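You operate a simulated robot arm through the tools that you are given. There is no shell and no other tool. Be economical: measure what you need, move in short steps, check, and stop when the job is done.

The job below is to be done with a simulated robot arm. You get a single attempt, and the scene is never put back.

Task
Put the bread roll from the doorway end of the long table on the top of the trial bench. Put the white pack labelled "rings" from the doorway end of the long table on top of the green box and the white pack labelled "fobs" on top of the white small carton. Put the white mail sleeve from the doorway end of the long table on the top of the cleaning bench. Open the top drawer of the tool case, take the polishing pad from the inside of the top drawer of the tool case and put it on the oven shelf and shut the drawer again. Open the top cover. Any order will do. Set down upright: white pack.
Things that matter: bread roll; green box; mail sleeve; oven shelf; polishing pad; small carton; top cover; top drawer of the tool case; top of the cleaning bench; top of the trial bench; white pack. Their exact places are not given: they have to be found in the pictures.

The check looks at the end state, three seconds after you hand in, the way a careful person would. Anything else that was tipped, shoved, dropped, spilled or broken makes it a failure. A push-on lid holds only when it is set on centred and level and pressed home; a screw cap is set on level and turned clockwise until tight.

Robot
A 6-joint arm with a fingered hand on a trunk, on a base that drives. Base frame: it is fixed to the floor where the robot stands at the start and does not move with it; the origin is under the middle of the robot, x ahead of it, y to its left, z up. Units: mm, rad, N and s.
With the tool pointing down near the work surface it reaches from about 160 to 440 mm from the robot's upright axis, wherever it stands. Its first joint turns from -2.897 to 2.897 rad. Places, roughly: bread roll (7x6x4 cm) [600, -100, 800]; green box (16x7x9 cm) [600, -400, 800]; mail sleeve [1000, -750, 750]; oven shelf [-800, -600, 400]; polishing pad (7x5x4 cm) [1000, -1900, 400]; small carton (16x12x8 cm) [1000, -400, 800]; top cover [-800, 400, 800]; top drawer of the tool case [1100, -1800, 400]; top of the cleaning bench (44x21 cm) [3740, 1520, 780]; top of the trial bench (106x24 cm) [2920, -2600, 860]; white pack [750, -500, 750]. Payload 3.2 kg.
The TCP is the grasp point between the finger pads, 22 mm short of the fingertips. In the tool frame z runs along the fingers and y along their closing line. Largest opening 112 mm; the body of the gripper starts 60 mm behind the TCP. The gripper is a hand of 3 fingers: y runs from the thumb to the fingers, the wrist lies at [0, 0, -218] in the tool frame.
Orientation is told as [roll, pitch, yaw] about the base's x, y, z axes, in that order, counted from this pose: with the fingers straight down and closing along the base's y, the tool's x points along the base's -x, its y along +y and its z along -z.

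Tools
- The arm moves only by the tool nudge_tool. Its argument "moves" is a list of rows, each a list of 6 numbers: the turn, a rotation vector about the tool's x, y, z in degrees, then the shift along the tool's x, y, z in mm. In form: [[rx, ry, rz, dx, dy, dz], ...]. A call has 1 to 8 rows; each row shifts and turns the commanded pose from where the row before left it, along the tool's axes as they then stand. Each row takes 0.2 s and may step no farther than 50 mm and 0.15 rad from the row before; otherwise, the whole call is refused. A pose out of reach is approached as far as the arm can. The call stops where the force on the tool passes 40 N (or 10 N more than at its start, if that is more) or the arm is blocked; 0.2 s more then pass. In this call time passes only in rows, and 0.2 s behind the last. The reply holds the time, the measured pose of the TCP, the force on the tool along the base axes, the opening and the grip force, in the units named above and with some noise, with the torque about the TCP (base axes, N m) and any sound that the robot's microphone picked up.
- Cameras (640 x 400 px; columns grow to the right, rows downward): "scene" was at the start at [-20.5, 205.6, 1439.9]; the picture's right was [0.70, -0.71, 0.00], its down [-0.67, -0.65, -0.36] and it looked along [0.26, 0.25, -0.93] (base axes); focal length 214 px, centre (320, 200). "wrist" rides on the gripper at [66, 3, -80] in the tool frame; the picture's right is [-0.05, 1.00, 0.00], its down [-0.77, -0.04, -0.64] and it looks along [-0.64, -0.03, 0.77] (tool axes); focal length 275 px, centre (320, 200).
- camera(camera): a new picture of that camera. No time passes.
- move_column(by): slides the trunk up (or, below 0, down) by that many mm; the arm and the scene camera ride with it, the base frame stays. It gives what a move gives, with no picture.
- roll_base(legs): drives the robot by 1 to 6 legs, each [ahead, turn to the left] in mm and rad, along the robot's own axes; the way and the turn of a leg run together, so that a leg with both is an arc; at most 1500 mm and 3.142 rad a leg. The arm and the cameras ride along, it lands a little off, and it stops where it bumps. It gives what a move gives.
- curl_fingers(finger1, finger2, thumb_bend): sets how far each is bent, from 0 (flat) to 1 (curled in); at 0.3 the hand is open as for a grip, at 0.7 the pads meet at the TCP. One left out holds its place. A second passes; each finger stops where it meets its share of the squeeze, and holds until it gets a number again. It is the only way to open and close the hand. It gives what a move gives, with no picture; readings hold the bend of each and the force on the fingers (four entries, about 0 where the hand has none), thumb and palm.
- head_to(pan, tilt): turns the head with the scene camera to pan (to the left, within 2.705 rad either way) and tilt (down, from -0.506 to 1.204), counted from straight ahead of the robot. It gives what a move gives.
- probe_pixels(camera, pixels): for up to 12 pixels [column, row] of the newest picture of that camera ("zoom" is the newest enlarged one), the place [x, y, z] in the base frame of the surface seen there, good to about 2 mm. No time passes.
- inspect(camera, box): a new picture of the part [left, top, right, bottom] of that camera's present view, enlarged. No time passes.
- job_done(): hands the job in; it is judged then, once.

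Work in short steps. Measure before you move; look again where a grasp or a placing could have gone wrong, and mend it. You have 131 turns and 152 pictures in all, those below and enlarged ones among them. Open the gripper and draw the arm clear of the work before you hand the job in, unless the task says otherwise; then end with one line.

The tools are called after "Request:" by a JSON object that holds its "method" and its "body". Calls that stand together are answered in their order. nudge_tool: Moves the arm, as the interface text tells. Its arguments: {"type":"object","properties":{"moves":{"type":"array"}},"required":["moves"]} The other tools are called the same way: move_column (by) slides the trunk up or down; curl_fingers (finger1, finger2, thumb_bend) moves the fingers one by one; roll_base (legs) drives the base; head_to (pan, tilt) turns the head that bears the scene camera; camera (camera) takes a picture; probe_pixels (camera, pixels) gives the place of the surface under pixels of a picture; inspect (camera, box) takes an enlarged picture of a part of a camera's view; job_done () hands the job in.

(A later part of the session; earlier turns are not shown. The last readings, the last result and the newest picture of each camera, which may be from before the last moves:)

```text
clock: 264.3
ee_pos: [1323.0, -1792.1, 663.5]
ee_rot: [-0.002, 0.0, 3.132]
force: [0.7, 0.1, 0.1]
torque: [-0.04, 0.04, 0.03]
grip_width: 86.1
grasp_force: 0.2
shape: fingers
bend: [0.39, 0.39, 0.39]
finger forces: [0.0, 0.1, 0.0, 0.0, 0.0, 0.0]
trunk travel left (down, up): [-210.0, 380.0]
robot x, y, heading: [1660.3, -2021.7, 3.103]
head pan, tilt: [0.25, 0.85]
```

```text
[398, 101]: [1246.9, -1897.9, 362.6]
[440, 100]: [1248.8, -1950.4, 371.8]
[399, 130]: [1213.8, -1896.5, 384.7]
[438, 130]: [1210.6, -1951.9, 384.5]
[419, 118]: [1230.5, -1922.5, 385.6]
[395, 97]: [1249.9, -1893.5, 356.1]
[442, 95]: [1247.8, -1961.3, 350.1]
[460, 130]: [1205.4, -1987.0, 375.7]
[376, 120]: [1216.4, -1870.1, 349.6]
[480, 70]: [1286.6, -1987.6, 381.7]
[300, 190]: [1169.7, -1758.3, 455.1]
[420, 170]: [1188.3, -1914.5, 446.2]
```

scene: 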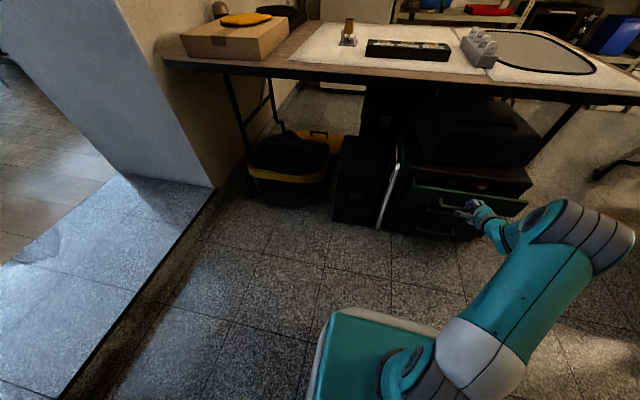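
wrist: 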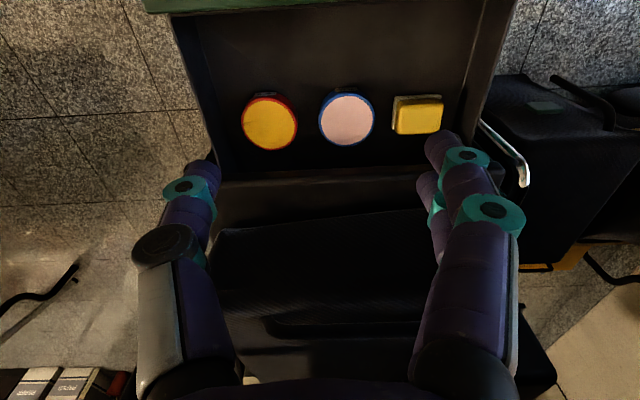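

Pad centre (1230,−1925). I move over it and lower the column to z≈458 for a check.

Request:
{"method": "nudge_tool", "body": {"moves": [[0, 0, 0, -23, 33.3, 0], [0, 0, 0, -23, 33.3, 0], [0, 0, 0, -23, 33.3, 0], [0, 0, 0, -23, 33.3, 0]]}}

Request:
{"method": "move_column", "body": {"by": -203}}

Request:
{"method": "camera", "body": {"camera": "wrist"}}

```text
clock: 265.3
ee_pos: [1230.4, -1925.6, 663.5]
ee_rot: [-0.002, 0.001, 3.132]
force: [0.1, 0.0, 0.0]
torque: [0.02, 0.02, -0.03]
grip_width: 86.0
grasp_force: 0.0
shape: fingers
bend: [0.39, 0.39, 0.39]
finger forces: [0.0, 0.0, 0.0, 0.1, 0.0, 0.1]
trunk travel left (down, up): [-210.0, 380.0]
robot x, y, heading: [1661.4, -2025.8, 3.106]
head pan, tilt: [0.25, 0.85]
```

```text
clock: 267.5
ee_pos: [1229.3, -1924.6, 459.4]
ee_rot: [-0.002, -0.001, 3.132]
force: [0.3, -0.3, -0.1]
torque: [0.02, 0.0, 0.02]
grip_width: 86.0
grasp_force: 0.0
shape: fingers
bend: [0.39, 0.39, 0.39]
finger forces: [0.0, 0.1, 0.0, 0.0, 0.0, 0.1]
trunk travel left (down, up): [-7.0, 583.0]
robot x, y, heading: [1660.8, -2025.3, 3.107]
head pan, tilt: [0.25, 0.85]
```

```text
69 pictures are left
```

wrist: 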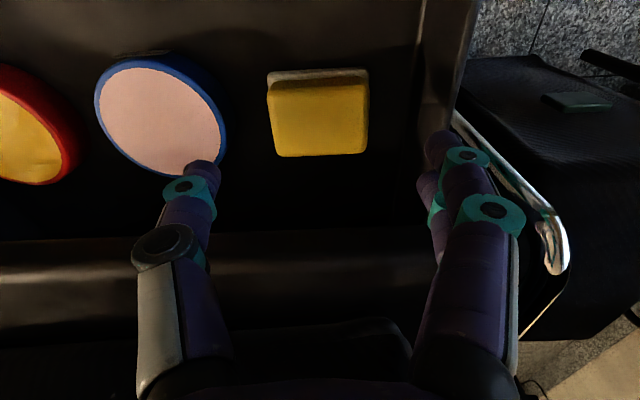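

Room on both sides is small but enough; I narrow the opening a little and go down to z≈379.

Request:
{"method": "curl_fingers", "body": {"finger1": 0.42, "finger2": 0.42, "thumb_bend": 0.42}}

Request:
{"method": "nudge_tool", "body": {"moves": [[0, 0, 0, 0, 0, 25], [0, 0, 0, 0, 0, 25], [0, 0, 0, 0, 0, 15], [0, 0, 0, 0, 0, 10], [0, 0, 0, 0, 0, 5]]}}

Request:
{"method": "camera", "body": {"camera": "wrist"}}

```text
clock: 268.5
ee_pos: [1230.0, -1925.5, 459.4]
ee_rot: [0.001, 0.0, 3.131]
force: [0.6, 0.4, 0.4]
torque: [0.01, -0.04, 0.01]
grip_width: 78.7
grasp_force: 0.0
shape: fingers
bend: [0.42, 0.42, 0.42]
finger forces: [0.0, 0.0, 0.1, 0.0, 0.0, 0.0]
trunk travel left (down, up): [-7.0, 583.0]
robot x, y, heading: [1656.1, -2021.4, 3.105]
head pan, tilt: [0.25, 0.85]
```

```text
clock: 269.7
ee_pos: [1220.3, -1923.1, 396.1]
ee_rot: [0.016, 0.003, 3.131]
force: [-0.8, -0.4, -0.3]
torque: [-0.01, 0.01, -0.02]
grip_width: 78.6
grasp_force: 0.0
shape: fingers
bend: [0.42, 0.42, 0.42]
finger forces: [0.1, 0.0, 0.0, 0.0, 0.0, 0.1]
out of reach, approached as far as the arm can: row 3, 4, 5
trunk travel left (down, up): [-7.0, 583.0]
robot x, y, heading: [1660.3, -2024.7, 3.102]
head pan, tilt: [0.25, 0.85]
```

```text
68 pictures are left
```

wrist: 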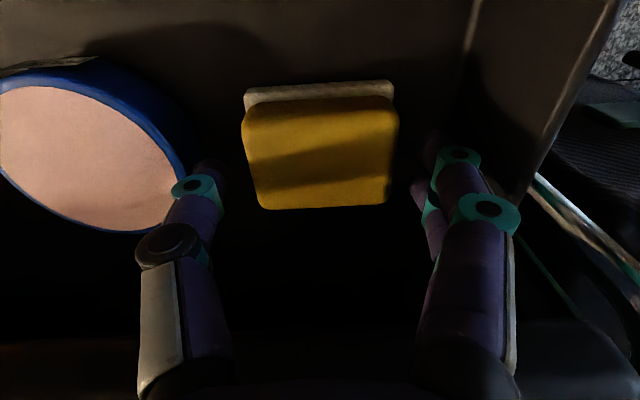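

Short of reach by ~17 mm. I lift, draw the hand back 55 mm, drive the base 45 mm closer, and level again.

Request:
{"method": "nudge_tool", "body": {"moves": [[0.9, 0, 0, 10, 0, -30], [0, 0, 0, 0, 0, -35], [0, 0, 0, 22, 0, 0], [0, 0, 0, 22, 0, 0]]}}

Request:
{"method": "roll_base", "body": {"legs": [[45, 0]]}}

Request:
{"method": "camera", "body": {"camera": "wrist"}}

```text
clock: 270.7
ee_pos: [1273.1, -1921.2, 462.3]
ee_rot: [-0.018, 0.001, 3.131]
force: [0.3, 0.6, 0.2]
torque: [0.0, 0.01, 0.0]
grip_width: 78.9
grasp_force: 0.0
shape: fingers
bend: [0.42, 0.42, 0.42]
finger forces: [0.0, 0.0, 0.0, 0.0, 0.0, 0.1]
out of reach, approached as far as the arm can: row 1
trunk travel left (down, up): [-7.0, 583.0]
robot x, y, heading: [1659.0, -2026.3, 3.106]
head pan, tilt: [0.25, 0.85]
```

```text
clock: 271.6
ee_pos: [1227.8, -1920.2, 463.3]
ee_rot: [-0.019, 0.0, 3.132]
force: [0.0, 0.8, 0.1]
torque: [-0.02, 0.02, 0.01]
grip_width: 78.8
grasp_force: 0.1
shape: fingers
bend: [0.42, 0.42, 0.42]
finger forces: [0.1, 0.1, 0.0, 0.1, 0.1, 0.0]
trunk travel left (down, up): [-7.0, 583.0]
robot x, y, heading: [1613.7, -2023.9, 3.104]
head pan, tilt: [0.25, 0.85]
```

```text
67 pictures are left
```

wrist: 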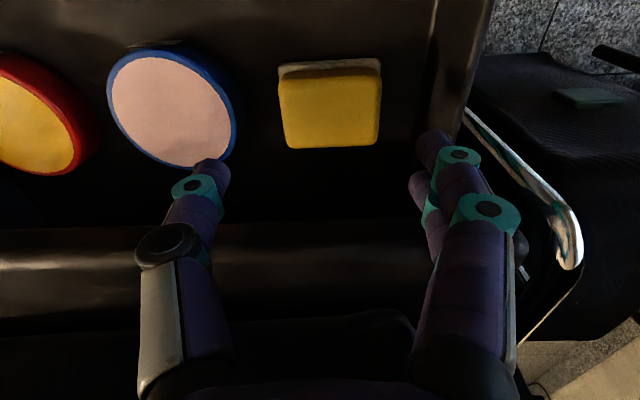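

Level, recentre (+2, −5), and descend to z≈379.

Request:
{"method": "nudge_tool", "body": {"moves": [[-1.1, 0, 0, 2, 5, 10], [0, 0, 0, 0, 0, 25], [0, 0, 0, 0, 0, 25], [0, 0, 0, 0, 0, 15], [0, 0, 0, 0, 0, 9]]}}

Request:
{"method": "camera", "body": {"camera": "wrist"}}

```text
clock: 272.8
ee_pos: [1218.9, -1920.4, 406.3]
ee_rot: [0.029, 0.002, 3.131]
force: [-0.2, 0.3, -0.1]
torque: [-0.01, -0.03, 0.0]
grip_width: 78.5
grasp_force: 0.1
shape: fingers
bend: [0.42, 0.42, 0.42]
finger forces: [0.0, 0.0, 0.1, 0.1, 0.1, 0.1]
out of reach, approached as far as the arm can: row 3, 4, 5
trunk travel left (down, up): [-7.0, 583.0]
robot x, y, heading: [1610.4, -2023.1, 3.103]
head pan, tilt: [0.25, 0.85]
```

```text
66 pictures are left
```

wrist: 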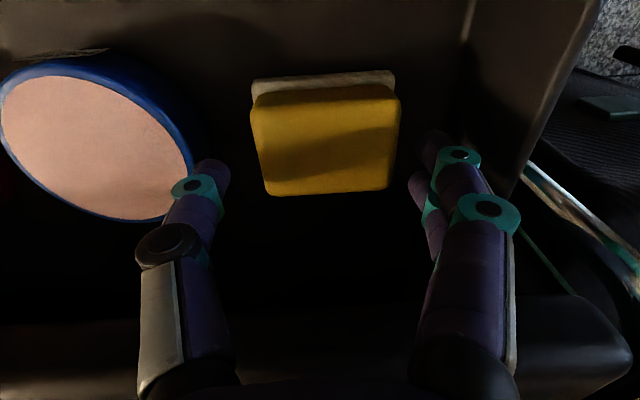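

The low limit eases with more reach. I lift, drive back 70 mm, reach out again and use the last column travel.

Request:
{"method": "nudge_tool", "body": {"moves": [[0, 0, 0, 0, 0, -30], [0, 0, 0, 5, 0, -30]]}}

Request:
{"method": "roll_base", "body": {"legs": [[-75, 0]]}}

Request:
{"method": "move_column", "body": {"by": -6}}

```text
clock: 273.4
ee_pos: [1225.5, -1919.8, 464.2]
ee_rot: [0.002, 0.001, 3.131]
force: [-0.3, 0.4, 0.3]
torque: [0.01, 0.03, 0.01]
grip_width: 78.4
grasp_force: 0.1
shape: fingers
bend: [0.42, 0.42, 0.42]
finger forces: [0.0, 0.0, 0.0, 0.0, 0.1, 0.1]
trunk travel left (down, up): [-7.0, 583.0]
robot x, y, heading: [1610.3, -2020.8, 3.108]
head pan, tilt: [0.25, 0.85]
```

```text
clock: 274.4
ee_pos: [1302.3, -1922.8, 464.0]
ee_rot: [0.0, 0.0, 3.13]
force: [-0.7, 0.1, -0.1]
torque: [-0.02, 0.01, -0.02]
grip_width: 78.6
grasp_force: 0.1
shape: fingers
bend: [0.42, 0.42, 0.42]
finger forces: [0.1, 0.0, 0.1, 0.1, 0.0, 0.1]
trunk travel left (down, up): [-7.0, 583.0]
robot x, y, heading: [1688.5, -2025.3, 3.104]
head pan, tilt: [0.25, 0.85]
```

```text
clock: 275.0
ee_pos: [1300.3, -1922.0, 458.9]
ee_rot: [-0.001, 0.0, 3.131]
force: [0.5, -0.2, 0.0]
torque: [-0.03, 0.0, 0.0]
grip_width: 78.8
grasp_force: 0.0
shape: fingers
bend: [0.42, 0.42, 0.42]
finger forces: [0.0, 0.1, 0.0, 0.1, 0.0, 0.0]
trunk travel left (down, up): [-1.0, 589.0]
robot x, y, heading: [1685.7, -2024.9, 3.097]
head pan, tilt: [0.25, 0.85]
```

Request:
{"method": "nudge_tool", "body": {"moves": [[0, 0, 0, -33, 1.5, 0], [0, 0, 0, -33, 1.5, 0], [0, 0, 0, 0, 0, 30], [0, 0, 0, 0, 0, 25], [0, 0, 0, 0, 0, 13], [0, 0, 0, 0, 0, 8]]}}

Request:
{"method": "camera", "body": {"camera": "wrist"}}

```text
clock: 276.4
ee_pos: [1234.4, -1924.8, 382.6]
ee_rot: [0.012, 0.001, 3.13]
force: [0.4, 0.5, -0.4]
torque: [0.0, 0.0, -0.02]
grip_width: 78.7
grasp_force: 0.0
shape: fingers
bend: [0.42, 0.42, 0.42]
finger forces: [0.1, 0.0, 0.1, 0.1, 0.0, 0.1]
trunk travel left (down, up): [-1.0, 589.0]
robot x, y, heading: [1688.3, -2023.7, 3.106]
head pan, tilt: [0.25, 0.85]
```

```text
65 pictures are left
```

wrist: 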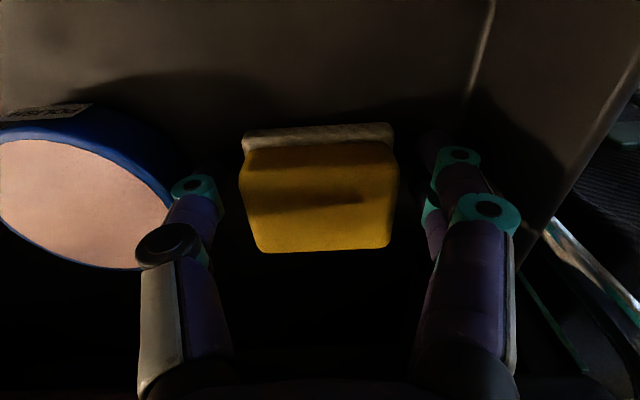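

z=382.6, pad between the fingers and no contact. I close and lift.

Request:
{"method": "curl_fingers", "body": {"finger1": 0.7, "finger2": 0.7, "thumb_bend": 0.7}}

Request:
{"method": "nudge_tool", "body": {"moves": [[0, 0, 0, 0, 0, -20], [0, 0, 0, 0, 0, -30], [0, 0, 0, 0, 0, -30]]}}

Request:
{"method": "camera", "body": {"camera": "wrist"}}

```text
clock: 277.4
ee_pos: [1234.0, -1924.7, 382.7]
ee_rot: [0.012, 0.001, 3.131]
force: [-0.4, -0.5, 0.4]
torque: [-0.03, 0.02, 0.02]
grip_width: 58.3
grasp_force: 13.6
shape: fingers
bend: [0.5, 0.5, 0.54]
finger forces: [6.9, 6.9, 0.1, 0.0, 14.2, 0.0]
trunk travel left (down, up): [-1.0, 589.0]
robot x, y, heading: [1693.5, -2025.4, 3.102]
head pan, tilt: [0.25, 0.85]
```

```text
clock: 278.2
ee_pos: [1234.3, -1921.8, 463.9]
ee_rot: [0.0, 0.003, 3.132]
force: [0.3, 0.5, -0.8]
torque: [0.01, 0.0, -0.03]
grip_width: 57.9
grasp_force: 12.1
shape: fingers
bend: [0.5, 0.5, 0.55]
finger forces: [5.8, 5.7, 0.0, 0.0, 13.3, 0.0]
trunk travel left (down, up): [-1.0, 589.0]
robot x, y, heading: [1692.0, -2023.6, 3.105]
head pan, tilt: [0.25, 0.85]
```

```text
64 pictures are left
```

wrist: 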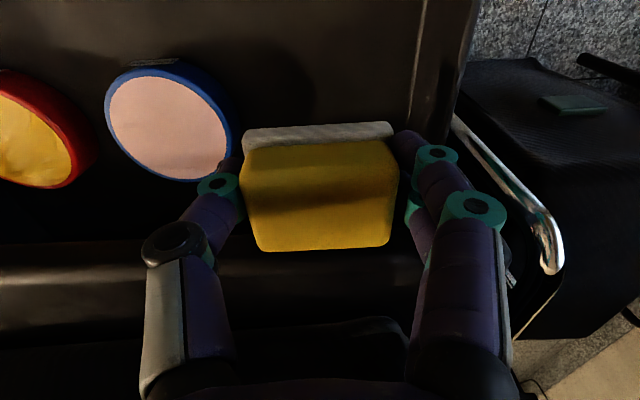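

Pad held. I raise a bit more, back the base out 350 mm over the drawer front, then raise the column. The drawer I will shut later with an empty hand.

Request:
{"method": "nudge_tool", "body": {"moves": [[0, 0, 0, 0, 0, -40], [0, 0, 0, 0, 0, -40]]}}

Request:
{"method": "roll_base", "body": {"legs": [[-330, 0]]}}

Request:
{"method": "move_column", "body": {"by": 350}}

Request:
{"method": "camera", "body": {"camera": "scene"}}

```text
clock: 278.8
ee_pos: [1235.4, -1925.4, 541.6]
ee_rot: [0.002, 0.0, 3.132]
force: [0.3, -0.2, -0.9]
torque: [-0.01, 0.01, -0.01]
grip_width: 57.7
grasp_force: 11.2
shape: fingers
bend: [0.5, 0.5, 0.55]
finger forces: [5.3, 5.1, 0.0, 0.0, 12.7, 0.0]
trunk travel left (down, up): [-1.0, 589.0]
robot x, y, heading: [1687.7, -2024.9, 3.11]
head pan, tilt: [0.25, 0.85]
```

```text
clock: 280.9
ee_pos: [1551.2, -1933.2, 542.2]
ee_rot: [0.0, -0.001, 3.119]
force: [-0.2, -0.4, -0.3]
torque: [0.01, -0.02, -0.01]
grip_width: 56.6
grasp_force: 11.6
shape: fingers
bend: [0.5, 0.5, 0.55]
finger forces: [5.8, 6.1, 0.1, 0.0, 11.7, 0.0]
trunk travel left (down, up): [-1.0, 589.0]
robot x, y, heading: [2001.8, -2040.5, 3.092]
head pan, tilt: [0.25, 0.85]
```

```text
clock: 284.3
ee_pos: [1551.4, -1932.4, 891.4]
ee_rot: [0.002, 0.0, 3.119]
force: [1.4, -1.2, -0.8]
torque: [0.04, -0.01, 0.0]
grip_width: 56.7
grasp_force: 11.7
shape: fingers
bend: [0.5, 0.5, 0.55]
finger forces: [6.0, 6.3, 0.0, 0.0, 11.5, 0.0]
trunk travel left (down, up): [-351.0, 239.0]
robot x, y, heading: [2002.9, -2040.6, 3.097]
head pan, tilt: [0.25, 0.85]
```

```text
63 pictures are left
```

scene: 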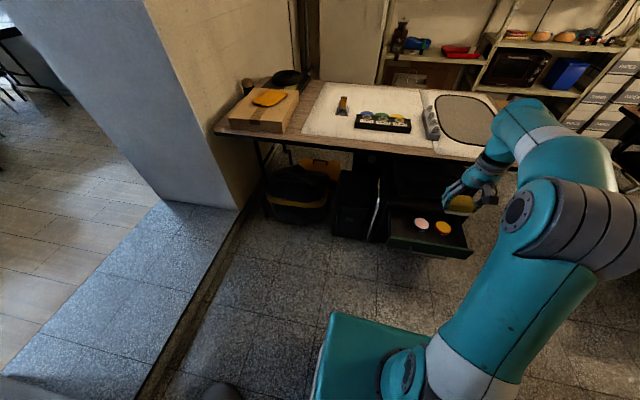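

I tighten the grip and drive around toward the rack with the oven.

Request:
{"method": "curl_fingers", "body": {"finger1": 0.75, "finger2": 0.75, "thumb_bend": 0.75}}

Request:
{"method": "roll_base", "body": {"legs": [[0, -1.211], [960, 0], [0, 1.256], [1450, 0]]}}

Request:
{"method": "head_to", "body": {"pan": -0.15, "tilt": 0.5}}

Request:
{"method": "camera", "body": {"camera": "scene"}}

```text
clock: 285.3
ee_pos: [1552.5, -1933.0, 892.1]
ee_rot: [0.002, 0.0, 3.117]
force: [0.4, 0.3, -0.6]
torque: [-0.01, 0.0, 0.01]
grip_width: 54.4
grasp_force: 17.0
shape: fingers
bend: [0.47, 0.47, 0.61]
finger forces: [8.6, 8.9, 0.0, 0.0, 16.6, 0.1]
trunk travel left (down, up): [-351.0, 239.0]
robot x, y, heading: [2006.4, -2039.8, 3.093]
head pan, tilt: [0.25, 0.85]
```

```text
clock: 303.4
ee_pos: [-208.5, -1108.5, 890.5]
ee_rot: [-0.001, 0.001, -3.073]
force: [0.3, -0.1, -1.2]
torque: [0.02, 0.02, 0.0]
grip_width: 54.6
grasp_force: 17.0
shape: fingers
bend: [0.47, 0.47, 0.61]
finger forces: [8.7, 9.0, 0.0, 0.0, 17.0, 0.0]
trunk travel left (down, up): [-351.0, 239.0]
robot x, y, heading: [252.3, -1173.4, -3.104]
head pan, tilt: [0.25, 0.85]
```

```text
clock: 304.3
ee_pos: [-208.7, -1109.6, 890.5]
ee_rot: [0.002, 0.0, -3.073]
force: [0.5, -0.4, 0.5]
torque: [0.01, 0.01, -0.01]
grip_width: 54.4
grasp_force: 17.0
shape: fingers
bend: [0.47, 0.47, 0.61]
finger forces: [8.7, 9.1, 0.0, 0.0, 17.1, 0.0]
trunk travel left (down, up): [-351.0, 239.0]
robot x, y, heading: [253.5, -1170.9, -3.095]
head pan, tilt: [-0.15, 0.499]
```

```text
62 pictures are left
```

scene: 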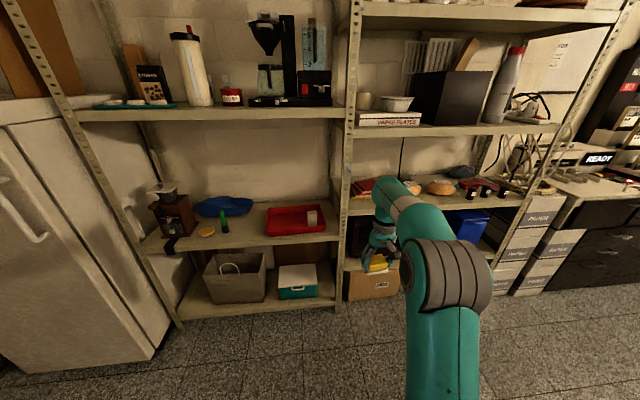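

The oven is behind my arm in the right bay. I probe the rack's front edges before going nearer.

Request:
{"method": "probe_pixels", "body": {"camera": "scene", "pixels": [[345, 250], [345, 302], [350, 130], [545, 125], [535, 195], [500, 250], [470, 220], [365, 285], [240, 235], [520, 285], [440, 120], [360, 205]]}}

Request:
{"method": "inspect", "body": {"camera": "scene", "box": [330, 150, 570, 310]}}

```text
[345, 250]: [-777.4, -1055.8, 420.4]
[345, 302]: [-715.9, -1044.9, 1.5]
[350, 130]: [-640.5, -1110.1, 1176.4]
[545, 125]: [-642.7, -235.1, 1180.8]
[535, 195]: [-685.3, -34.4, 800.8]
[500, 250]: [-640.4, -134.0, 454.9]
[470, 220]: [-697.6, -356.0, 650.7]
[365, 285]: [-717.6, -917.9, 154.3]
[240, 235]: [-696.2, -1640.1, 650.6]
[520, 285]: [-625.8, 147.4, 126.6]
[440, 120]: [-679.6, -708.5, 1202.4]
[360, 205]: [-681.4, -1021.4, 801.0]
```

```text
2.50 times, centred on (450, 230) of scene
```

zoom: 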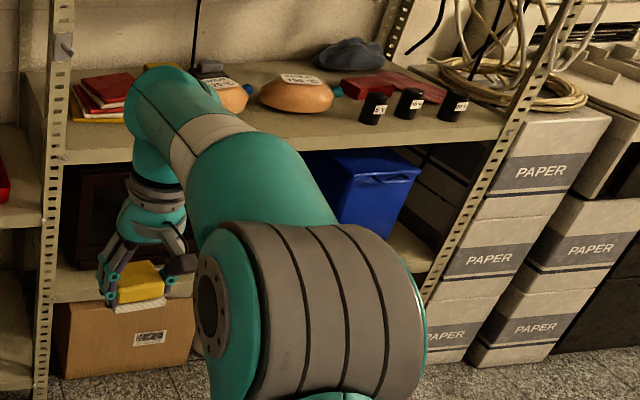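

Rack front is at x≈−640; the oven bay runs y −1045…−235 with the shelf near z 400 beneath one at z 800. I drive to about (−50,−600) and face it.

Request:
{"method": "roll_base", "body": {"legs": [[0, -1.13], [646, 0], [0, 1.084]]}}

Request:
{"method": "head_to", "body": {"pan": 0.1, "tilt": 0.8}}

Request:
{"method": "camera", "body": {"camera": "scene"}}

Request:
{"method": "camera", "body": {"camera": "wrist"}}

```text
clock: 313.5
ee_pos: [-506.0, -507.6, 889.8]
ee_rot: [0.002, 0.001, -3.117]
force: [0.1, -0.1, -1.3]
torque: [-0.03, -0.01, 0.0]
grip_width: 54.2
grasp_force: 17.5
shape: fingers
bend: [0.47, 0.47, 0.61]
finger forces: [8.6, 8.9, 0.1, 0.0, 17.1, 0.0]
trunk travel left (down, up): [-351.0, 239.0]
robot x, y, heading: [-47.2, -594.5, 3.14]
head pan, tilt: [-0.15, 0.499]
```

```text
clock: 314.3
ee_pos: [-506.3, -508.2, 891.0]
ee_rot: [0.001, -0.001, -3.118]
force: [-0.5, 0.2, 0.0]
torque: [0.01, 0.02, 0.01]
grip_width: 54.3
grasp_force: 17.4
shape: fingers
bend: [0.47, 0.47, 0.61]
finger forces: [8.5, 8.9, 0.1, 0.1, 17.1, 0.0]
trunk travel left (down, up): [-351.0, 239.0]
robot x, y, heading: [-49.2, -589.6, 3.139]
head pan, tilt: [0.099, 0.799]
```

```text
60 pictures are left
```

scene: 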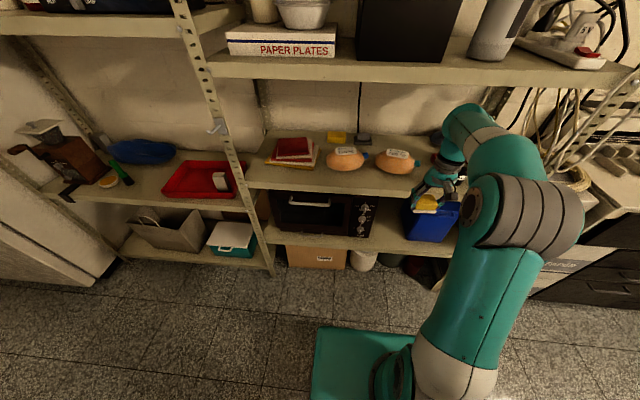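

```text
59 pictures are left
```

wrist: 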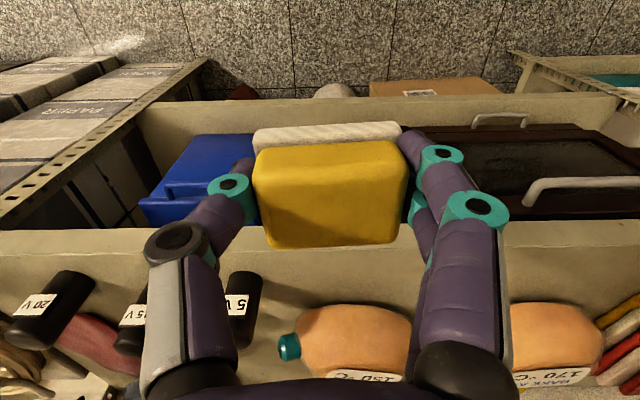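

I zoom on the oven's surroundings and probe shelf heights.

Request:
{"method": "inspect", "body": {"camera": "scene", "box": [240, 120, 480, 270]}}

Request:
{"method": "probe_pixels", "body": {"camera": "scene", "pixels": [[300, 178], [340, 188], [390, 243], [390, 225], [330, 195], [320, 205], [365, 215], [425, 230], [395, 215], [310, 240], [310, 235], [375, 160]]}}

```text
2.67 times, centred on (360, 195) of scene
```

zoom: 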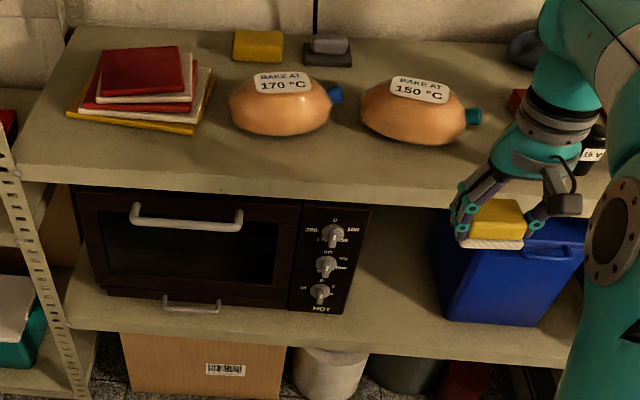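

```text
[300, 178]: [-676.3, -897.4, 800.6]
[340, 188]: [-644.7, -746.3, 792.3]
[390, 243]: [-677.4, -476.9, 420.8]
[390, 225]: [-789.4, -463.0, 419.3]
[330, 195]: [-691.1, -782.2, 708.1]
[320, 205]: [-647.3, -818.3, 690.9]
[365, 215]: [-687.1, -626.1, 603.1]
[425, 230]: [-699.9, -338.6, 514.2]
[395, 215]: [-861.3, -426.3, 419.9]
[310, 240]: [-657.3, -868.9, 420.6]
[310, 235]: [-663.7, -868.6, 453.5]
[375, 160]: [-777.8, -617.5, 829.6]
```

The oven shelf is the z≈420 board; free space lies between the oven (y<−600) and the blue box (y>−425), so about y −510. I lower the column, and tilt the tool outward 22° so the wrist stays in front of the upper shelf.

Request:
{"method": "move_column", "body": {"by": -345}}

Request:
{"method": "nudge_tool", "body": {"moves": [[0, -7.5, 0, 0, 0, 0], [0, -7.5, 0, 0, 0, 0], [0, -7, 0, 0, 0, 0]]}}

Request:
{"method": "camera", "body": {"camera": "scene"}}

```text
clock: 317.7
ee_pos: [-506.7, -508.1, 546.6]
ee_rot: [0.002, 0.0, -3.117]
force: [-0.3, -0.3, -1.1]
torque: [-0.02, -0.02, 0.01]
grip_width: 54.5
grasp_force: 17.5
shape: fingers
bend: [0.47, 0.47, 0.61]
finger forces: [8.6, 9.0, 0.0, 0.1, 17.3, 0.0]
trunk travel left (down, up): [-6.0, 584.0]
robot x, y, heading: [-47.3, -592.9, 3.137]
head pan, tilt: [0.099, 0.799]
```

```text
clock: 318.5
ee_pos: [-505.5, -507.5, 546.0]
ee_rot: [-0.001, -0.383, -3.12]
force: [0.0, 0.0, -0.5]
torque: [-0.02, 0.03, -0.02]
grip_width: 54.2
grasp_force: 17.7
shape: fingers
bend: [0.47, 0.47, 0.61]
finger forces: [8.9, 9.2, 0.1, 0.0, 17.8, 0.0]
trunk travel left (down, up): [-6.0, 584.0]
robot x, y, heading: [-48.0, -588.6, 3.138]
head pan, tilt: [0.099, 0.799]
```

```text
57 pictures are left
```

scene: 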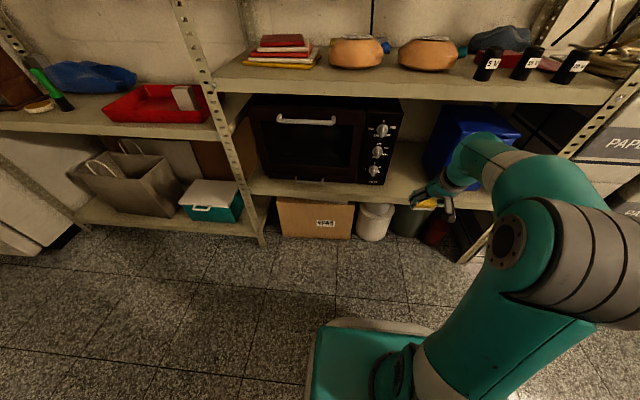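

Clear view of the oven shelf. I probe the free gap's limits.

Request:
{"method": "probe_pixels", "body": {"camera": "scene", "pixels": [[384, 184], [395, 150], [427, 165], [405, 175], [400, 203], [405, 192], [415, 150], [440, 120], [400, 98], [388, 184], [470, 125], [420, 185]]}}

```text
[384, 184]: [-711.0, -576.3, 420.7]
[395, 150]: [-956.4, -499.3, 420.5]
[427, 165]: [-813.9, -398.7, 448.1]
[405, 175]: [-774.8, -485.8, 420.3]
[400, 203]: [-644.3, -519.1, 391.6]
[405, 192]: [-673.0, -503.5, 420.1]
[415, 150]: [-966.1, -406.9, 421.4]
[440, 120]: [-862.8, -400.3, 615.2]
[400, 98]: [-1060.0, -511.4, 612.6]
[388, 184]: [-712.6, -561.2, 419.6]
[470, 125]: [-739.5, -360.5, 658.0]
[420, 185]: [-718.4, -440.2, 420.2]
```

Gap y −575…−400; I aim at y −490, x −690. Drive ahead 100 mm, then reach in at height.

Request:
{"method": "roll_base", "body": {"legs": [[100, 0]]}}

Request:
{"method": "nudge_tool", "body": {"moves": [[0, 0, 0, -39.4, -8.5, 16], [0, 0, 0, -39.4, -8.5, 16], [0, 0, 0, 9.4, 0, 23.2], [0, 0, 0, 9.4, 0, 23.2]]}}

Request:
{"method": "camera", "body": {"camera": "wrist"}}

```text
clock: 319.6
ee_pos: [-607.3, -509.7, 545.8]
ee_rot: [0.0, -0.383, -3.116]
force: [0.5, -0.3, -0.1]
torque: [0.03, 0.01, -0.01]
grip_width: 53.9
grasp_force: 18.5
shape: fingers
bend: [0.47, 0.47, 0.61]
finger forces: [8.9, 9.2, 0.1, 0.0, 17.8, 0.1]
trunk travel left (down, up): [-6.0, 584.0]
robot x, y, heading: [-149.6, -592.8, 3.138]
head pan, tilt: [0.099, 0.799]
```

```text
clock: 320.6
ee_pos: [-693.7, -496.0, 496.1]
ee_rot: [0.002, -0.383, -3.114]
force: [0.3, 0.9, -0.6]
torque: [0.02, -0.02, 0.03]
grip_width: 54.0
grasp_force: 18.5
shape: fingers
bend: [0.47, 0.47, 0.61]
finger forces: [9.0, 9.1, 0.0, 0.0, 18.0, 0.1]
trunk travel left (down, up): [-6.0, 584.0]
robot x, y, heading: [-148.8, -592.3, 3.14]
head pan, tilt: [0.099, 0.799]
```

```text
56 pictures are left
```

wrist: 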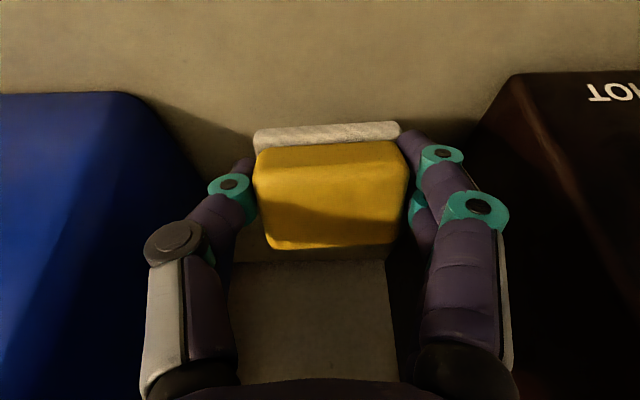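

Good. I lower the last ~37 mm gently.

Request:
{"method": "nudge_tool", "body": {"moves": [[0, 0, 0, 5.6, 0, 13.9], [0, 0, 0, 4.5, 0, 11.1], [0, 0, 0, 1.9, 0, 4.6], [0, 0, 0, 1.5, 0, 3.7], [0, 0, 0, 0.75, 0, 1.85]]}}

```text
clock: 321.8
ee_pos: [-693.1, -495.3, 457.5]
ee_rot: [0.003, -0.387, -3.118]
force: [-1.1, -0.4, 10.1]
torque: [-0.39, 0.0, -0.01]
grip_width: 54.0
grasp_force: 19.6
shape: fingers
bend: [0.47, 0.47, 0.62]
finger forces: [11.5, 9.7, 0.1, 0.0, 17.6, 0.0]
trunk travel left (down, up): [-6.0, 584.0]
robot x, y, heading: [-147.8, -591.3, 3.141]
head pan, tilt: [0.099, 0.799]
```

Contact (10 N). I open to release and withdraw back along the tool axis, then up/out.

Request:
{"method": "curl_fingers", "body": {"finger1": 0.37, "finger2": 0.37, "thumb_bend": 0.4}}

Request:
{"method": "camera", "body": {"camera": "wrist"}}

```text
clock: 322.8
ee_pos: [-693.9, -493.9, 457.3]
ee_rot: [0.002, -0.384, -3.116]
force: [-0.1, -0.3, -1.1]
torque: [0.03, 0.01, -0.01]
grip_width: 87.2
grasp_force: 0.0
shape: fingers
bend: [0.37, 0.37, 0.4]
finger forces: [0.0, 0.0, 0.0, 0.0, 0.1, 0.1]
trunk travel left (down, up): [-6.0, 584.0]
robot x, y, heading: [-148.9, -591.2, 3.139]
head pan, tilt: [0.099, 0.799]
```

```text
55 pictures are left
```

wrist: 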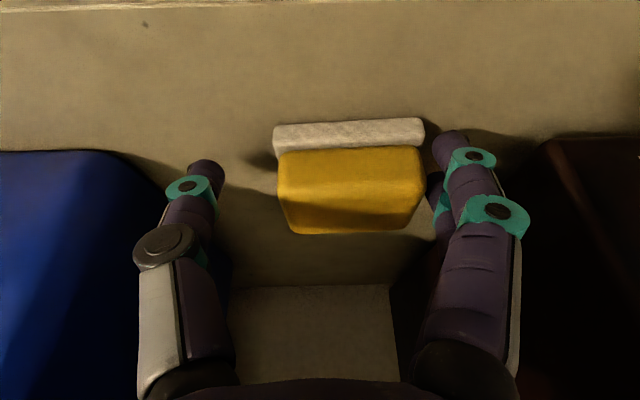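

Released; it lies on the shelf. I withdraw: 80 mm along −z, then base back, and look.

Request:
{"method": "nudge_tool", "body": {"moves": [[0, 0, 0, 0, 0, -30], [0, 0, 0, 0, 0, -30], [0, 0, 0, 20, 0, -20]]}}

Request:
{"method": "roll_base", "body": {"legs": [[-200, 0]]}}

Request:
{"method": "inspect", "body": {"camera": "scene", "box": [340, 80, 540, 220]}}

```text
clock: 323.6
ee_pos: [-644.3, -493.8, 524.7]
ee_rot: [0.001, -0.382, -3.115]
force: [0.3, 0.4, 0.1]
torque: [0.02, 0.0, -0.02]
grip_width: 87.5
grasp_force: 0.0
shape: fingers
bend: [0.37, 0.37, 0.4]
finger forces: [0.0, 0.0, 0.0, 0.0, 0.0, 0.1]
trunk travel left (down, up): [-6.0, 584.0]
robot x, y, heading: [-149.0, -594.8, 3.141]
head pan, tilt: [0.099, 0.799]
```

```text
clock: 325.2
ee_pos: [-447.0, -493.8, 524.3]
ee_rot: [0.002, -0.382, -3.113]
force: [-0.1, -0.5, 0.1]
torque: [0.02, 0.01, 0.03]
grip_width: 87.6
grasp_force: 0.1
shape: fingers
bend: [0.37, 0.37, 0.4]
finger forces: [0.1, 0.1, 0.0, 0.1, 0.0, 0.1]
trunk travel left (down, up): [-6.0, 584.0]
robot x, y, heading: [44.1, -590.6, -3.142]
head pan, tilt: [0.099, 0.799]
```

```text
2.86 times, centred on (440, 150) of scene
```

zoom: 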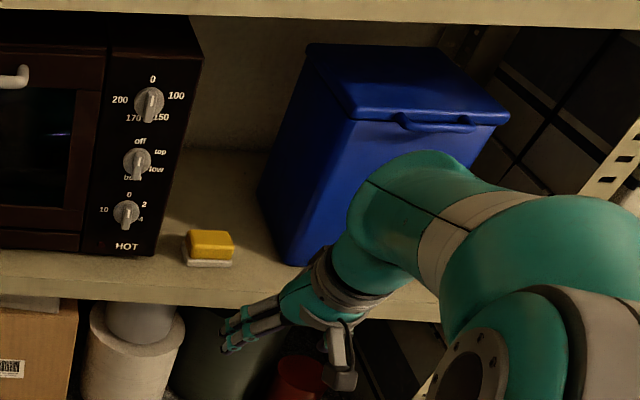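

The pad lies flat on the oven shelf. Next the printer's top cover: I level the tool, raise, and drive to face the printer at y≈350.

Request:
{"method": "nudge_tool", "body": {"moves": [[0, 7.3, 0, 20, 0, 0], [0, 7.3, 0, 20, 0, 0], [0, 7.3, 0, 10, 0, 0]]}}

Request:
{"method": "move_column", "body": {"by": 400}}

Request:
{"method": "move_column", "body": {"by": 120}}

Request:
{"method": "roll_base", "body": {"legs": [[60, 0], [0, -1.571], [920, 0], [0, 1.571]]}}

Request:
{"method": "head_to", "body": {"pan": -0.1, "tilt": 0.8}}

Request:
{"method": "camera", "body": {"camera": "scene"}}

```text
clock: 326.0
ee_pos: [-400.3, -492.8, 510.8]
ee_rot: [0.002, 0.0, -3.113]
force: [-0.1, -0.5, 0.1]
torque: [0.07, 0.01, 0.01]
grip_width: 87.6
grasp_force: 0.1
shape: fingers
bend: [0.37, 0.37, 0.4]
finger forces: [0.0, 0.1, 0.0, 0.1, 0.1, 0.0]
trunk travel left (down, up): [-6.0, 584.0]
robot x, y, heading: [48.2, -588.1, -3.138]
head pan, tilt: [0.099, 0.799]
```

```text
clock: 329.9
ee_pos: [-399.7, -492.0, 910.9]
ee_rot: [0.004, -0.001, -3.113]
force: [0.1, -1.0, 0.4]
torque: [0.02, -0.01, 0.01]
grip_width: 87.3
grasp_force: 0.0
shape: fingers
bend: [0.37, 0.37, 0.4]
finger forces: [0.0, 0.1, 0.0, 0.0, 0.0, 0.0]
trunk travel left (down, up): [-406.0, 184.0]
robot x, y, heading: [47.2, -592.0, -3.143]
head pan, tilt: [0.099, 0.799]
```

```text
clock: 331.4
ee_pos: [-400.1, -492.3, 1030.0]
ee_rot: [0.0, -0.002, -3.112]
force: [0.5, 0.0, 0.2]
torque: [0.01, -0.01, -0.04]
grip_width: 87.3
grasp_force: 0.1
shape: fingers
bend: [0.37, 0.37, 0.4]
finger forces: [0.0, 0.1, 0.0, 0.1, 0.0, 0.1]
trunk travel left (down, up): [-526.0, 64.0]
robot x, y, heading: [48.6, -591.5, -3.139]
head pan, tilt: [0.099, 0.799]
```

```text
clock: 343.0
ee_pos: [-277.3, 688.8, 1030.8]
ee_rot: [0.003, -0.001, 2.52]
force: [0.2, 0.0, 0.4]
torque: [0.03, -0.01, 0.01]
grip_width: 87.6
grasp_force: 0.2
shape: fingers
bend: [0.37, 0.37, 0.4]
finger forces: [0.0, 0.1, 0.1, 0.0, 0.0, 0.0]
trunk travel left (down, up): [-526.0, 64.0]
robot x, y, heading: [19.1, 339.8, 2.488]
head pan, tilt: [0.099, 0.799]
stopped in leg 4: the robot was blocked; the commanded pose is now the measured one
```

```text
clock: 343.8
ee_pos: [-276.9, 689.4, 1031.5]
ee_rot: [0.003, -0.002, 2.52]
force: [0.4, 0.3, 0.7]
torque: [-0.02, -0.02, -0.03]
grip_width: 87.7
grasp_force: 0.2
shape: fingers
bend: [0.37, 0.37, 0.4]
finger forces: [0.1, 0.1, 0.0, 0.0, 0.0, 0.0]
trunk travel left (down, up): [-526.0, 64.0]
robot x, y, heading: [22.6, 340.4, 2.493]
head pan, tilt: [-0.099, 0.799]
```

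```text
53 pictures are left
```

scene: 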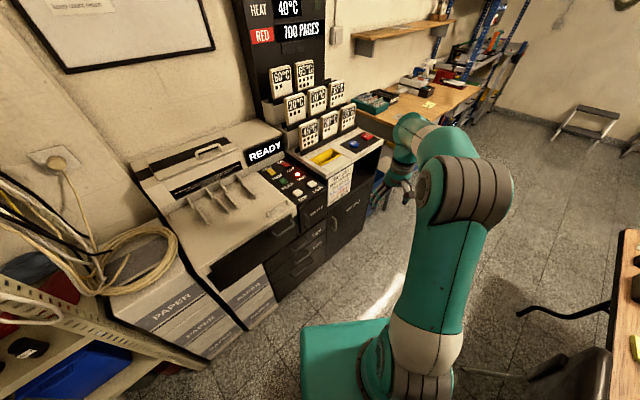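

Turning was blocked (probably by the chair behind). I move ahead away from it, then finish turning.

Request:
{"method": "roll_base", "body": {"legs": [[130, 0], [0, 0.65]]}}

Request:
{"method": "camera", "body": {"camera": "scene"}}

Request:
{"method": "inspect", "body": {"camera": "scene", "box": [160, 140, 420, 310]}}

```text
clock: 346.8
ee_pos: [-527.6, 510.0, 1031.5]
ee_rot: [0.001, -0.002, -3.106]
force: [0.3, 0.3, 0.3]
torque: [-0.02, -0.01, 0.0]
grip_width: 87.7
grasp_force: 0.1
shape: fingers
bend: [0.37, 0.37, 0.4]
finger forces: [0.0, 0.0, 0.1, 0.0, 0.0, 0.1]
trunk travel left (down, up): [-526.0, 64.0]
robot x, y, heading: [-81.6, 411.2, -3.14]
head pan, tilt: [-0.099, 0.799]
```

```text
52 pictures are left
```

scene: 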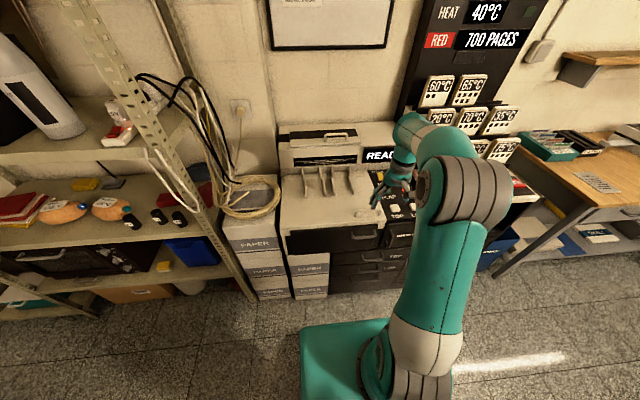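

```text
2.35 times, centred on (290, 225) of scene
```

zoom: 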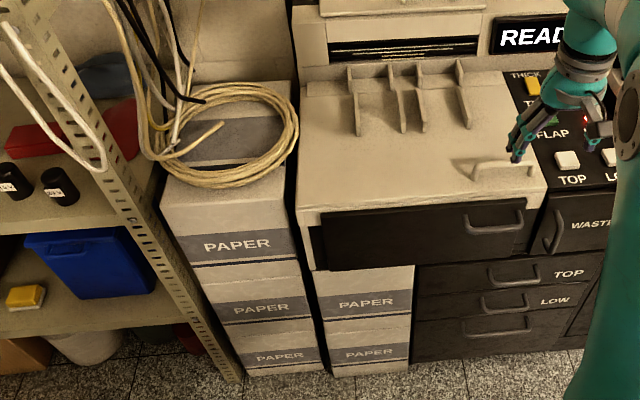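

Request:
{"method": "probe_pixels", "body": {"camera": "zoom", "pixels": [[475, 166], [505, 164], [535, 166], [474, 178], [535, 178], [420, 200], [310, 210], [545, 190], [340, 100], [505, 75], [420, 160], [505, 180]]}}

Request:
{"method": "inspect", "body": {"camera": "wrist", "box": [120, 0, 520, 250]}}

```text
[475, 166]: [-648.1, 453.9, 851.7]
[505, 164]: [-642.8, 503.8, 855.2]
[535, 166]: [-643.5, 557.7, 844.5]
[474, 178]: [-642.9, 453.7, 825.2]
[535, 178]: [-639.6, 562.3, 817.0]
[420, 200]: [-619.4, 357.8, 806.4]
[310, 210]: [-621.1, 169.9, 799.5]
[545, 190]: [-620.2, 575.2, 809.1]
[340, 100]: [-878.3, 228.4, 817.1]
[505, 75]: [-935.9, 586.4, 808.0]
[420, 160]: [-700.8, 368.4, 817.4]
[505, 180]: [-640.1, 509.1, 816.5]
```

```text
1.60 times, centred on (320, 125) of wrist
```

zoom: 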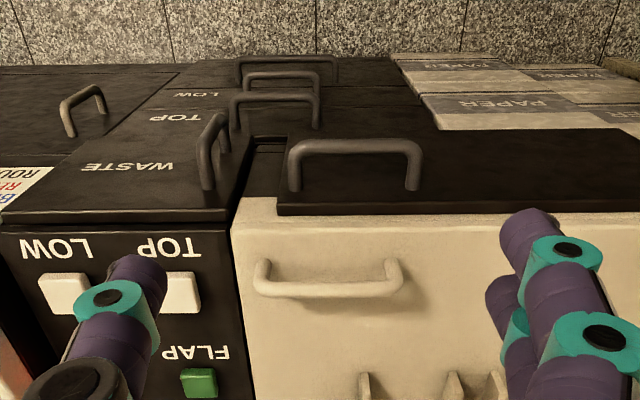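

Handle: bar along y 453–560 at x≈−644, z≈855; hinge line near x −930. I drive 210 mm nearer, turning the hand to yaw 90° to close across the bar.

Request:
{"method": "nudge_tool", "body": {"moves": [[0, 0, 8.4, 0, 0, 0], [0, 0, 8.4, 0, 0, 0], [0, 0, 8.4, 0, 0, 0], [0, 0, 8.4, 0, 0, 0], [0, 0, 8.4, 0, 0, 0], [0, 0, 8.4, 0, 0, 0], [0, 0, 8.4, 0, 0, 0], [0, 0, 8.4, 0, 0, 0]]}}

Request:
{"method": "nudge_tool", "body": {"moves": [[0, 0, 8.4, 0, 0, 0], [0, 0, 8.4, 0, 0, 0], [0, 0, 8.0, 0, 0, 0]]}}

Request:
{"method": "roll_base", "body": {"legs": [[205, 0]]}}

Request:
{"method": "curl_fingers", "body": {"finger1": 0.45, "finger2": 0.45, "thumb_bend": 0.45}}

```text
clock: 348.6
ee_pos: [-527.6, 510.1, 1031.1]
ee_rot: [0.001, 0.001, 2.002]
force: [0.3, 0.2, 0.5]
torque: [0.04, -0.02, 0.01]
grip_width: 87.5
grasp_force: 0.2
shape: fingers
bend: [0.37, 0.37, 0.4]
finger forces: [0.1, 0.0, 0.0, 0.0, 0.1, 0.1]
trunk travel left (down, up): [-526.0, 64.0]
robot x, y, heading: [-82.5, 415.3, -3.136]
head pan, tilt: [-0.099, 0.799]
```

```text
clock: 349.4
ee_pos: [-482.4, 568.7, 986.3]
ee_rot: [0.017, 0.014, 1.585]
force: [0.4, -0.3, -0.3]
torque: [0.01, -0.01, -0.02]
grip_width: 87.6
grasp_force: 0.0
shape: fingers
bend: [0.37, 0.37, 0.4]
finger forces: [0.0, 0.0, 0.1, 0.0, 0.0, 0.1]
out of reach, approached as far as the arm can: row 1, 2, 3
trunk travel left (down, up): [-526.0, 64.0]
robot x, y, heading: [-84.0, 414.0, -3.136]
head pan, tilt: [-0.099, 0.799]
```

```text
clock: 351.0
ee_pos: [-689.3, 564.3, 986.6]
ee_rot: [0.018, 0.016, 1.595]
force: [-0.4, 0.0, 0.1]
torque: [-0.03, -0.01, 0.0]
grip_width: 87.6
grasp_force: 0.0
shape: fingers
bend: [0.37, 0.37, 0.4]
finger forces: [0.1, 0.0, 0.0, 0.0, 0.0, 0.0]
trunk travel left (down, up): [-526.0, 64.0]
robot x, y, heading: [-285.3, 410.9, -3.134]
head pan, tilt: [-0.099, 0.799]
```

```text
clock: 352.0
ee_pos: [-689.5, 562.1, 986.7]
ee_rot: [0.016, 0.017, 1.595]
force: [1.0, 0.1, 0.6]
torque: [-0.02, 0.03, 0.0]
grip_width: 69.9
grasp_force: 0.0
shape: fingers
bend: [0.45, 0.45, 0.45]
finger forces: [0.0, 0.0, 0.0, 0.0, 0.1, 0.0]
trunk travel left (down, up): [-526.0, 64.0]
robot x, y, heading: [-283.6, 411.3, -3.131]
head pan, tilt: [-0.099, 0.799]
```

Limit again on this side; I turn the other way to yaw −90° (through 180°), which has room.

Request:
{"method": "nudge_tool", "body": {"moves": [[0, 0, -8.5, 0, 0, -10], [0, 0, -8.5, 0, 0, 0], [0, 0, -8.5, 0, 0, 0], [0, 0, -8.5, 0, 0, 0], [0, 0, -8.5, 0, 0, 0], [0, 0, -8.5, 0, 0, 0], [0, 0, -8.5, 0, 0, 0], [0, 0, -8.5, 0, 0, 0]]}}

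Request:
{"method": "nudge_tool", "body": {"moves": [[0, 0, -8.5, 0, 0, 0], [0, 0, -8.5, 0, 0, 0], [0, 0, -8.5, 0, 0, 0], [0, 0, -8.5, 0, 0, 0], [0, 0, -8.5, 0, 0, 0], [0, 0, -8.5, 0, 0, 0], [0, 0, -8.5, 0, 0, 0], [0, 0, -8.5, 0, 0, 0]]}}

Request:
{"method": "nudge_tool", "body": {"moves": [[0, 0, -8.5, 0, 0, 0], [0, 0, -8.5, 0, 0, 0], [0, 0, -8.5, 0, 0, 0], [0, 0, -8.5, 0, 0, 0], [0, 0, -8.5, 0, 0, 0]]}}

```text
clock: 353.8
ee_pos: [-690.5, 564.2, 997.6]
ee_rot: [0.022, -0.01, 2.782]
force: [0.4, -0.3, 1.0]
torque: [-0.03, 0.01, 0.02]
grip_width: 69.8
grasp_force: 0.0
shape: fingers
bend: [0.45, 0.45, 0.45]
finger forces: [0.1, 0.1, 0.0, 0.0, 0.0, 0.0]
trunk travel left (down, up): [-526.0, 64.0]
robot x, y, heading: [-286.4, 415.5, -3.123]
head pan, tilt: [-0.099, 0.799]
```

```text
clock: 355.6
ee_pos: [-689.0, 564.3, 997.1]
ee_rot: [-0.003, -0.022, -2.311]
force: [0.0, -0.3, 0.0]
torque: [-0.01, 0.0, 0.02]
grip_width: 69.9
grasp_force: 0.0
shape: fingers
bend: [0.45, 0.45, 0.45]
finger forces: [0.1, 0.1, 0.0, 0.0, 0.0, 0.0]
trunk travel left (down, up): [-526.0, 64.0]
robot x, y, heading: [-283.0, 413.6, -3.132]
head pan, tilt: [-0.099, 0.799]
```

```text
clock: 356.8
ee_pos: [-689.0, 562.6, 998.1]
ee_rot: [-0.018, -0.016, -1.569]
force: [0.1, 0.7, -1.0]
torque: [0.0, -0.01, 0.01]
grip_width: 70.1
grasp_force: 0.0
shape: fingers
bend: [0.45, 0.45, 0.45]
finger forces: [0.0, 0.0, 0.0, 0.0, 0.0, 0.0]
trunk travel left (down, up): [-526.0, 64.0]
robot x, y, heading: [-283.9, 408.9, -3.127]
head pan, tilt: [-0.099, 0.799]
```

Yaw −90° reached. I level, move over the handle (−644,507), and lower to z≈888 for a look.

Request:
{"method": "nudge_tool", "body": {"moves": [[-1.0, 0.9, 0, -28, 22.5, 0], [0, 0, 0, -28, 22.5, 0]]}}

Request:
{"method": "move_column", "body": {"by": -105}}

Request:
{"method": "camera", "body": {"camera": "wrist"}}

```text
clock: 357.4
ee_pos: [-642.4, 507.0, 998.1]
ee_rot: [0.002, 0.002, -1.571]
force: [-0.8, -0.4, -0.5]
torque: [-0.03, -0.04, -0.01]
grip_width: 69.8
grasp_force: 0.1
shape: fingers
bend: [0.45, 0.45, 0.45]
finger forces: [0.0, 0.0, 0.0, 0.0, 0.0, 0.0]
trunk travel left (down, up): [-526.0, 64.0]
robot x, y, heading: [-280.5, 409.5, -3.136]
head pan, tilt: [-0.099, 0.799]
```

```text
clock: 358.8
ee_pos: [-643.7, 507.2, 892.2]
ee_rot: [0.0, -0.001, -1.57]
force: [-0.2, 0.7, 0.2]
torque: [0.01, 0.01, 0.01]
grip_width: 69.9
grasp_force: 0.1
shape: fingers
bend: [0.45, 0.45, 0.45]
finger forces: [0.0, 0.0, 0.1, 0.1, 0.0, 0.0]
trunk travel left (down, up): [-421.0, 169.0]
robot x, y, heading: [-278.6, 413.3, -3.132]
head pan, tilt: [-0.099, 0.799]
```

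```text
49 pictures are left
```

wrist: 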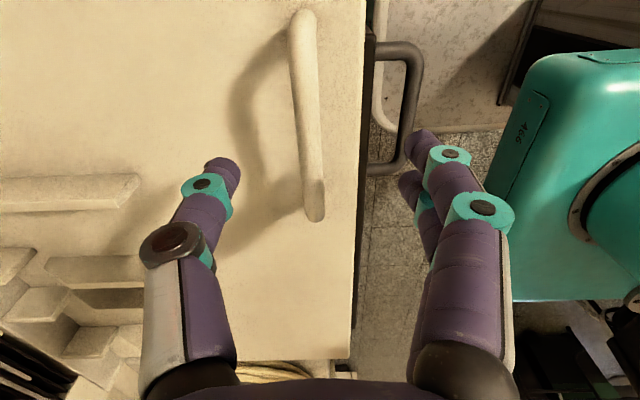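

The bar lies between thumb and fingers. I lower 40 mm and close on it.

Request:
{"method": "nudge_tool", "body": {"moves": [[0, 0, 0, 0, 0, 15], [0, 0, 0, 0, 0, 15], [0, 0, 0, 0, 0, 9]]}}

Request:
{"method": "curl_fingers", "body": {"finger1": 0.8, "finger2": 0.8, "thumb_bend": 0.8}}

Request:
{"method": "camera", "body": {"camera": "wrist"}}

```text
clock: 359.6
ee_pos: [-644.0, 507.9, 854.9]
ee_rot: [-0.001, -0.011, -1.574]
force: [0.0, -0.7, -0.2]
torque: [0.0, -0.03, -0.04]
grip_width: 70.1
grasp_force: 0.0
shape: fingers
bend: [0.45, 0.45, 0.45]
finger forces: [0.1, 0.1, 0.0, 0.1, 0.1, 0.0]
trunk travel left (down, up): [-421.0, 169.0]
robot x, y, heading: [-282.7, 415.7, -3.133]
head pan, tilt: [-0.099, 0.799]
```

```text
clock: 360.6
ee_pos: [-644.8, 507.8, 856.2]
ee_rot: [0.003, -0.012, -1.571]
force: [-5.4, -1.2, -9.7]
torque: [-0.02, 0.0, 0.01]
grip_width: 0.6
grasp_force: 13.2
shape: fingers
bend: [0.76, 0.76, 0.71]
finger forces: [6.1, 6.1, 0.1, 0.0, 14.1, 0.0]
trunk travel left (down, up): [-421.0, 169.0]
robot x, y, heading: [-282.5, 410.4, -3.134]
head pan, tilt: [-0.099, 0.799]
```

```text
48 pictures are left
```

wrist: 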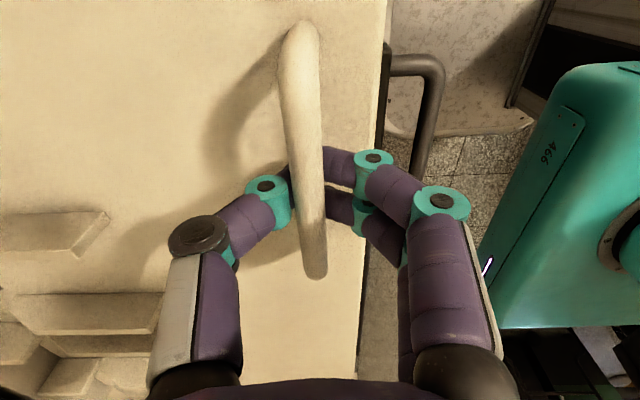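

The fingers hook under the bar. I lift along the hinge's arc for the first 32°.

Request:
{"method": "nudge_tool", "body": {"moves": [[0, 0, 0, 0, -7.8, -39.5], [0, 0, 0, 0, -13.1, -38], [0, 0, 0, 0, -18.2, -35.8], [0, 0, 0, 0, -23.1, -32.9]]}}

Request:
{"method": "camera", "body": {"camera": "scene"}}

```text
clock: 361.6
ee_pos: [-709.6, 508.1, 996.8]
ee_rot: [0.004, -0.002, -1.573]
force: [-17.6, -2.2, -26.5]
torque: [0.0, -0.32, 0.04]
grip_width: 6.5
grasp_force: 16.9
shape: fingers
bend: [0.78, 0.78, 0.64]
finger forces: [2.2, 2.1, 0.0, 0.0, 28.8, 0.1]
trunk travel left (down, up): [-421.0, 169.0]
robot x, y, heading: [-284.9, 415.0, -3.126]
head pan, tilt: [-0.099, 0.799]
```

```text
47 pictures are left
```

scene: 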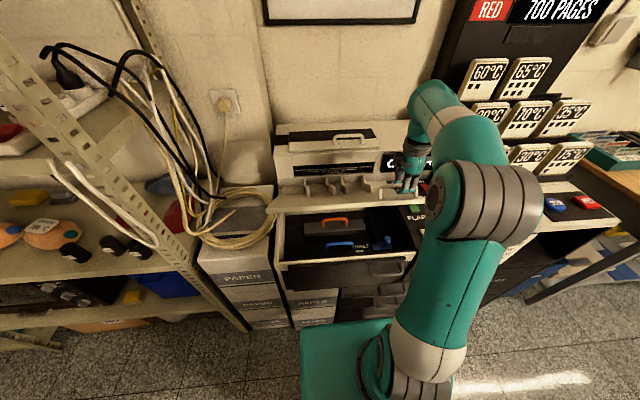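

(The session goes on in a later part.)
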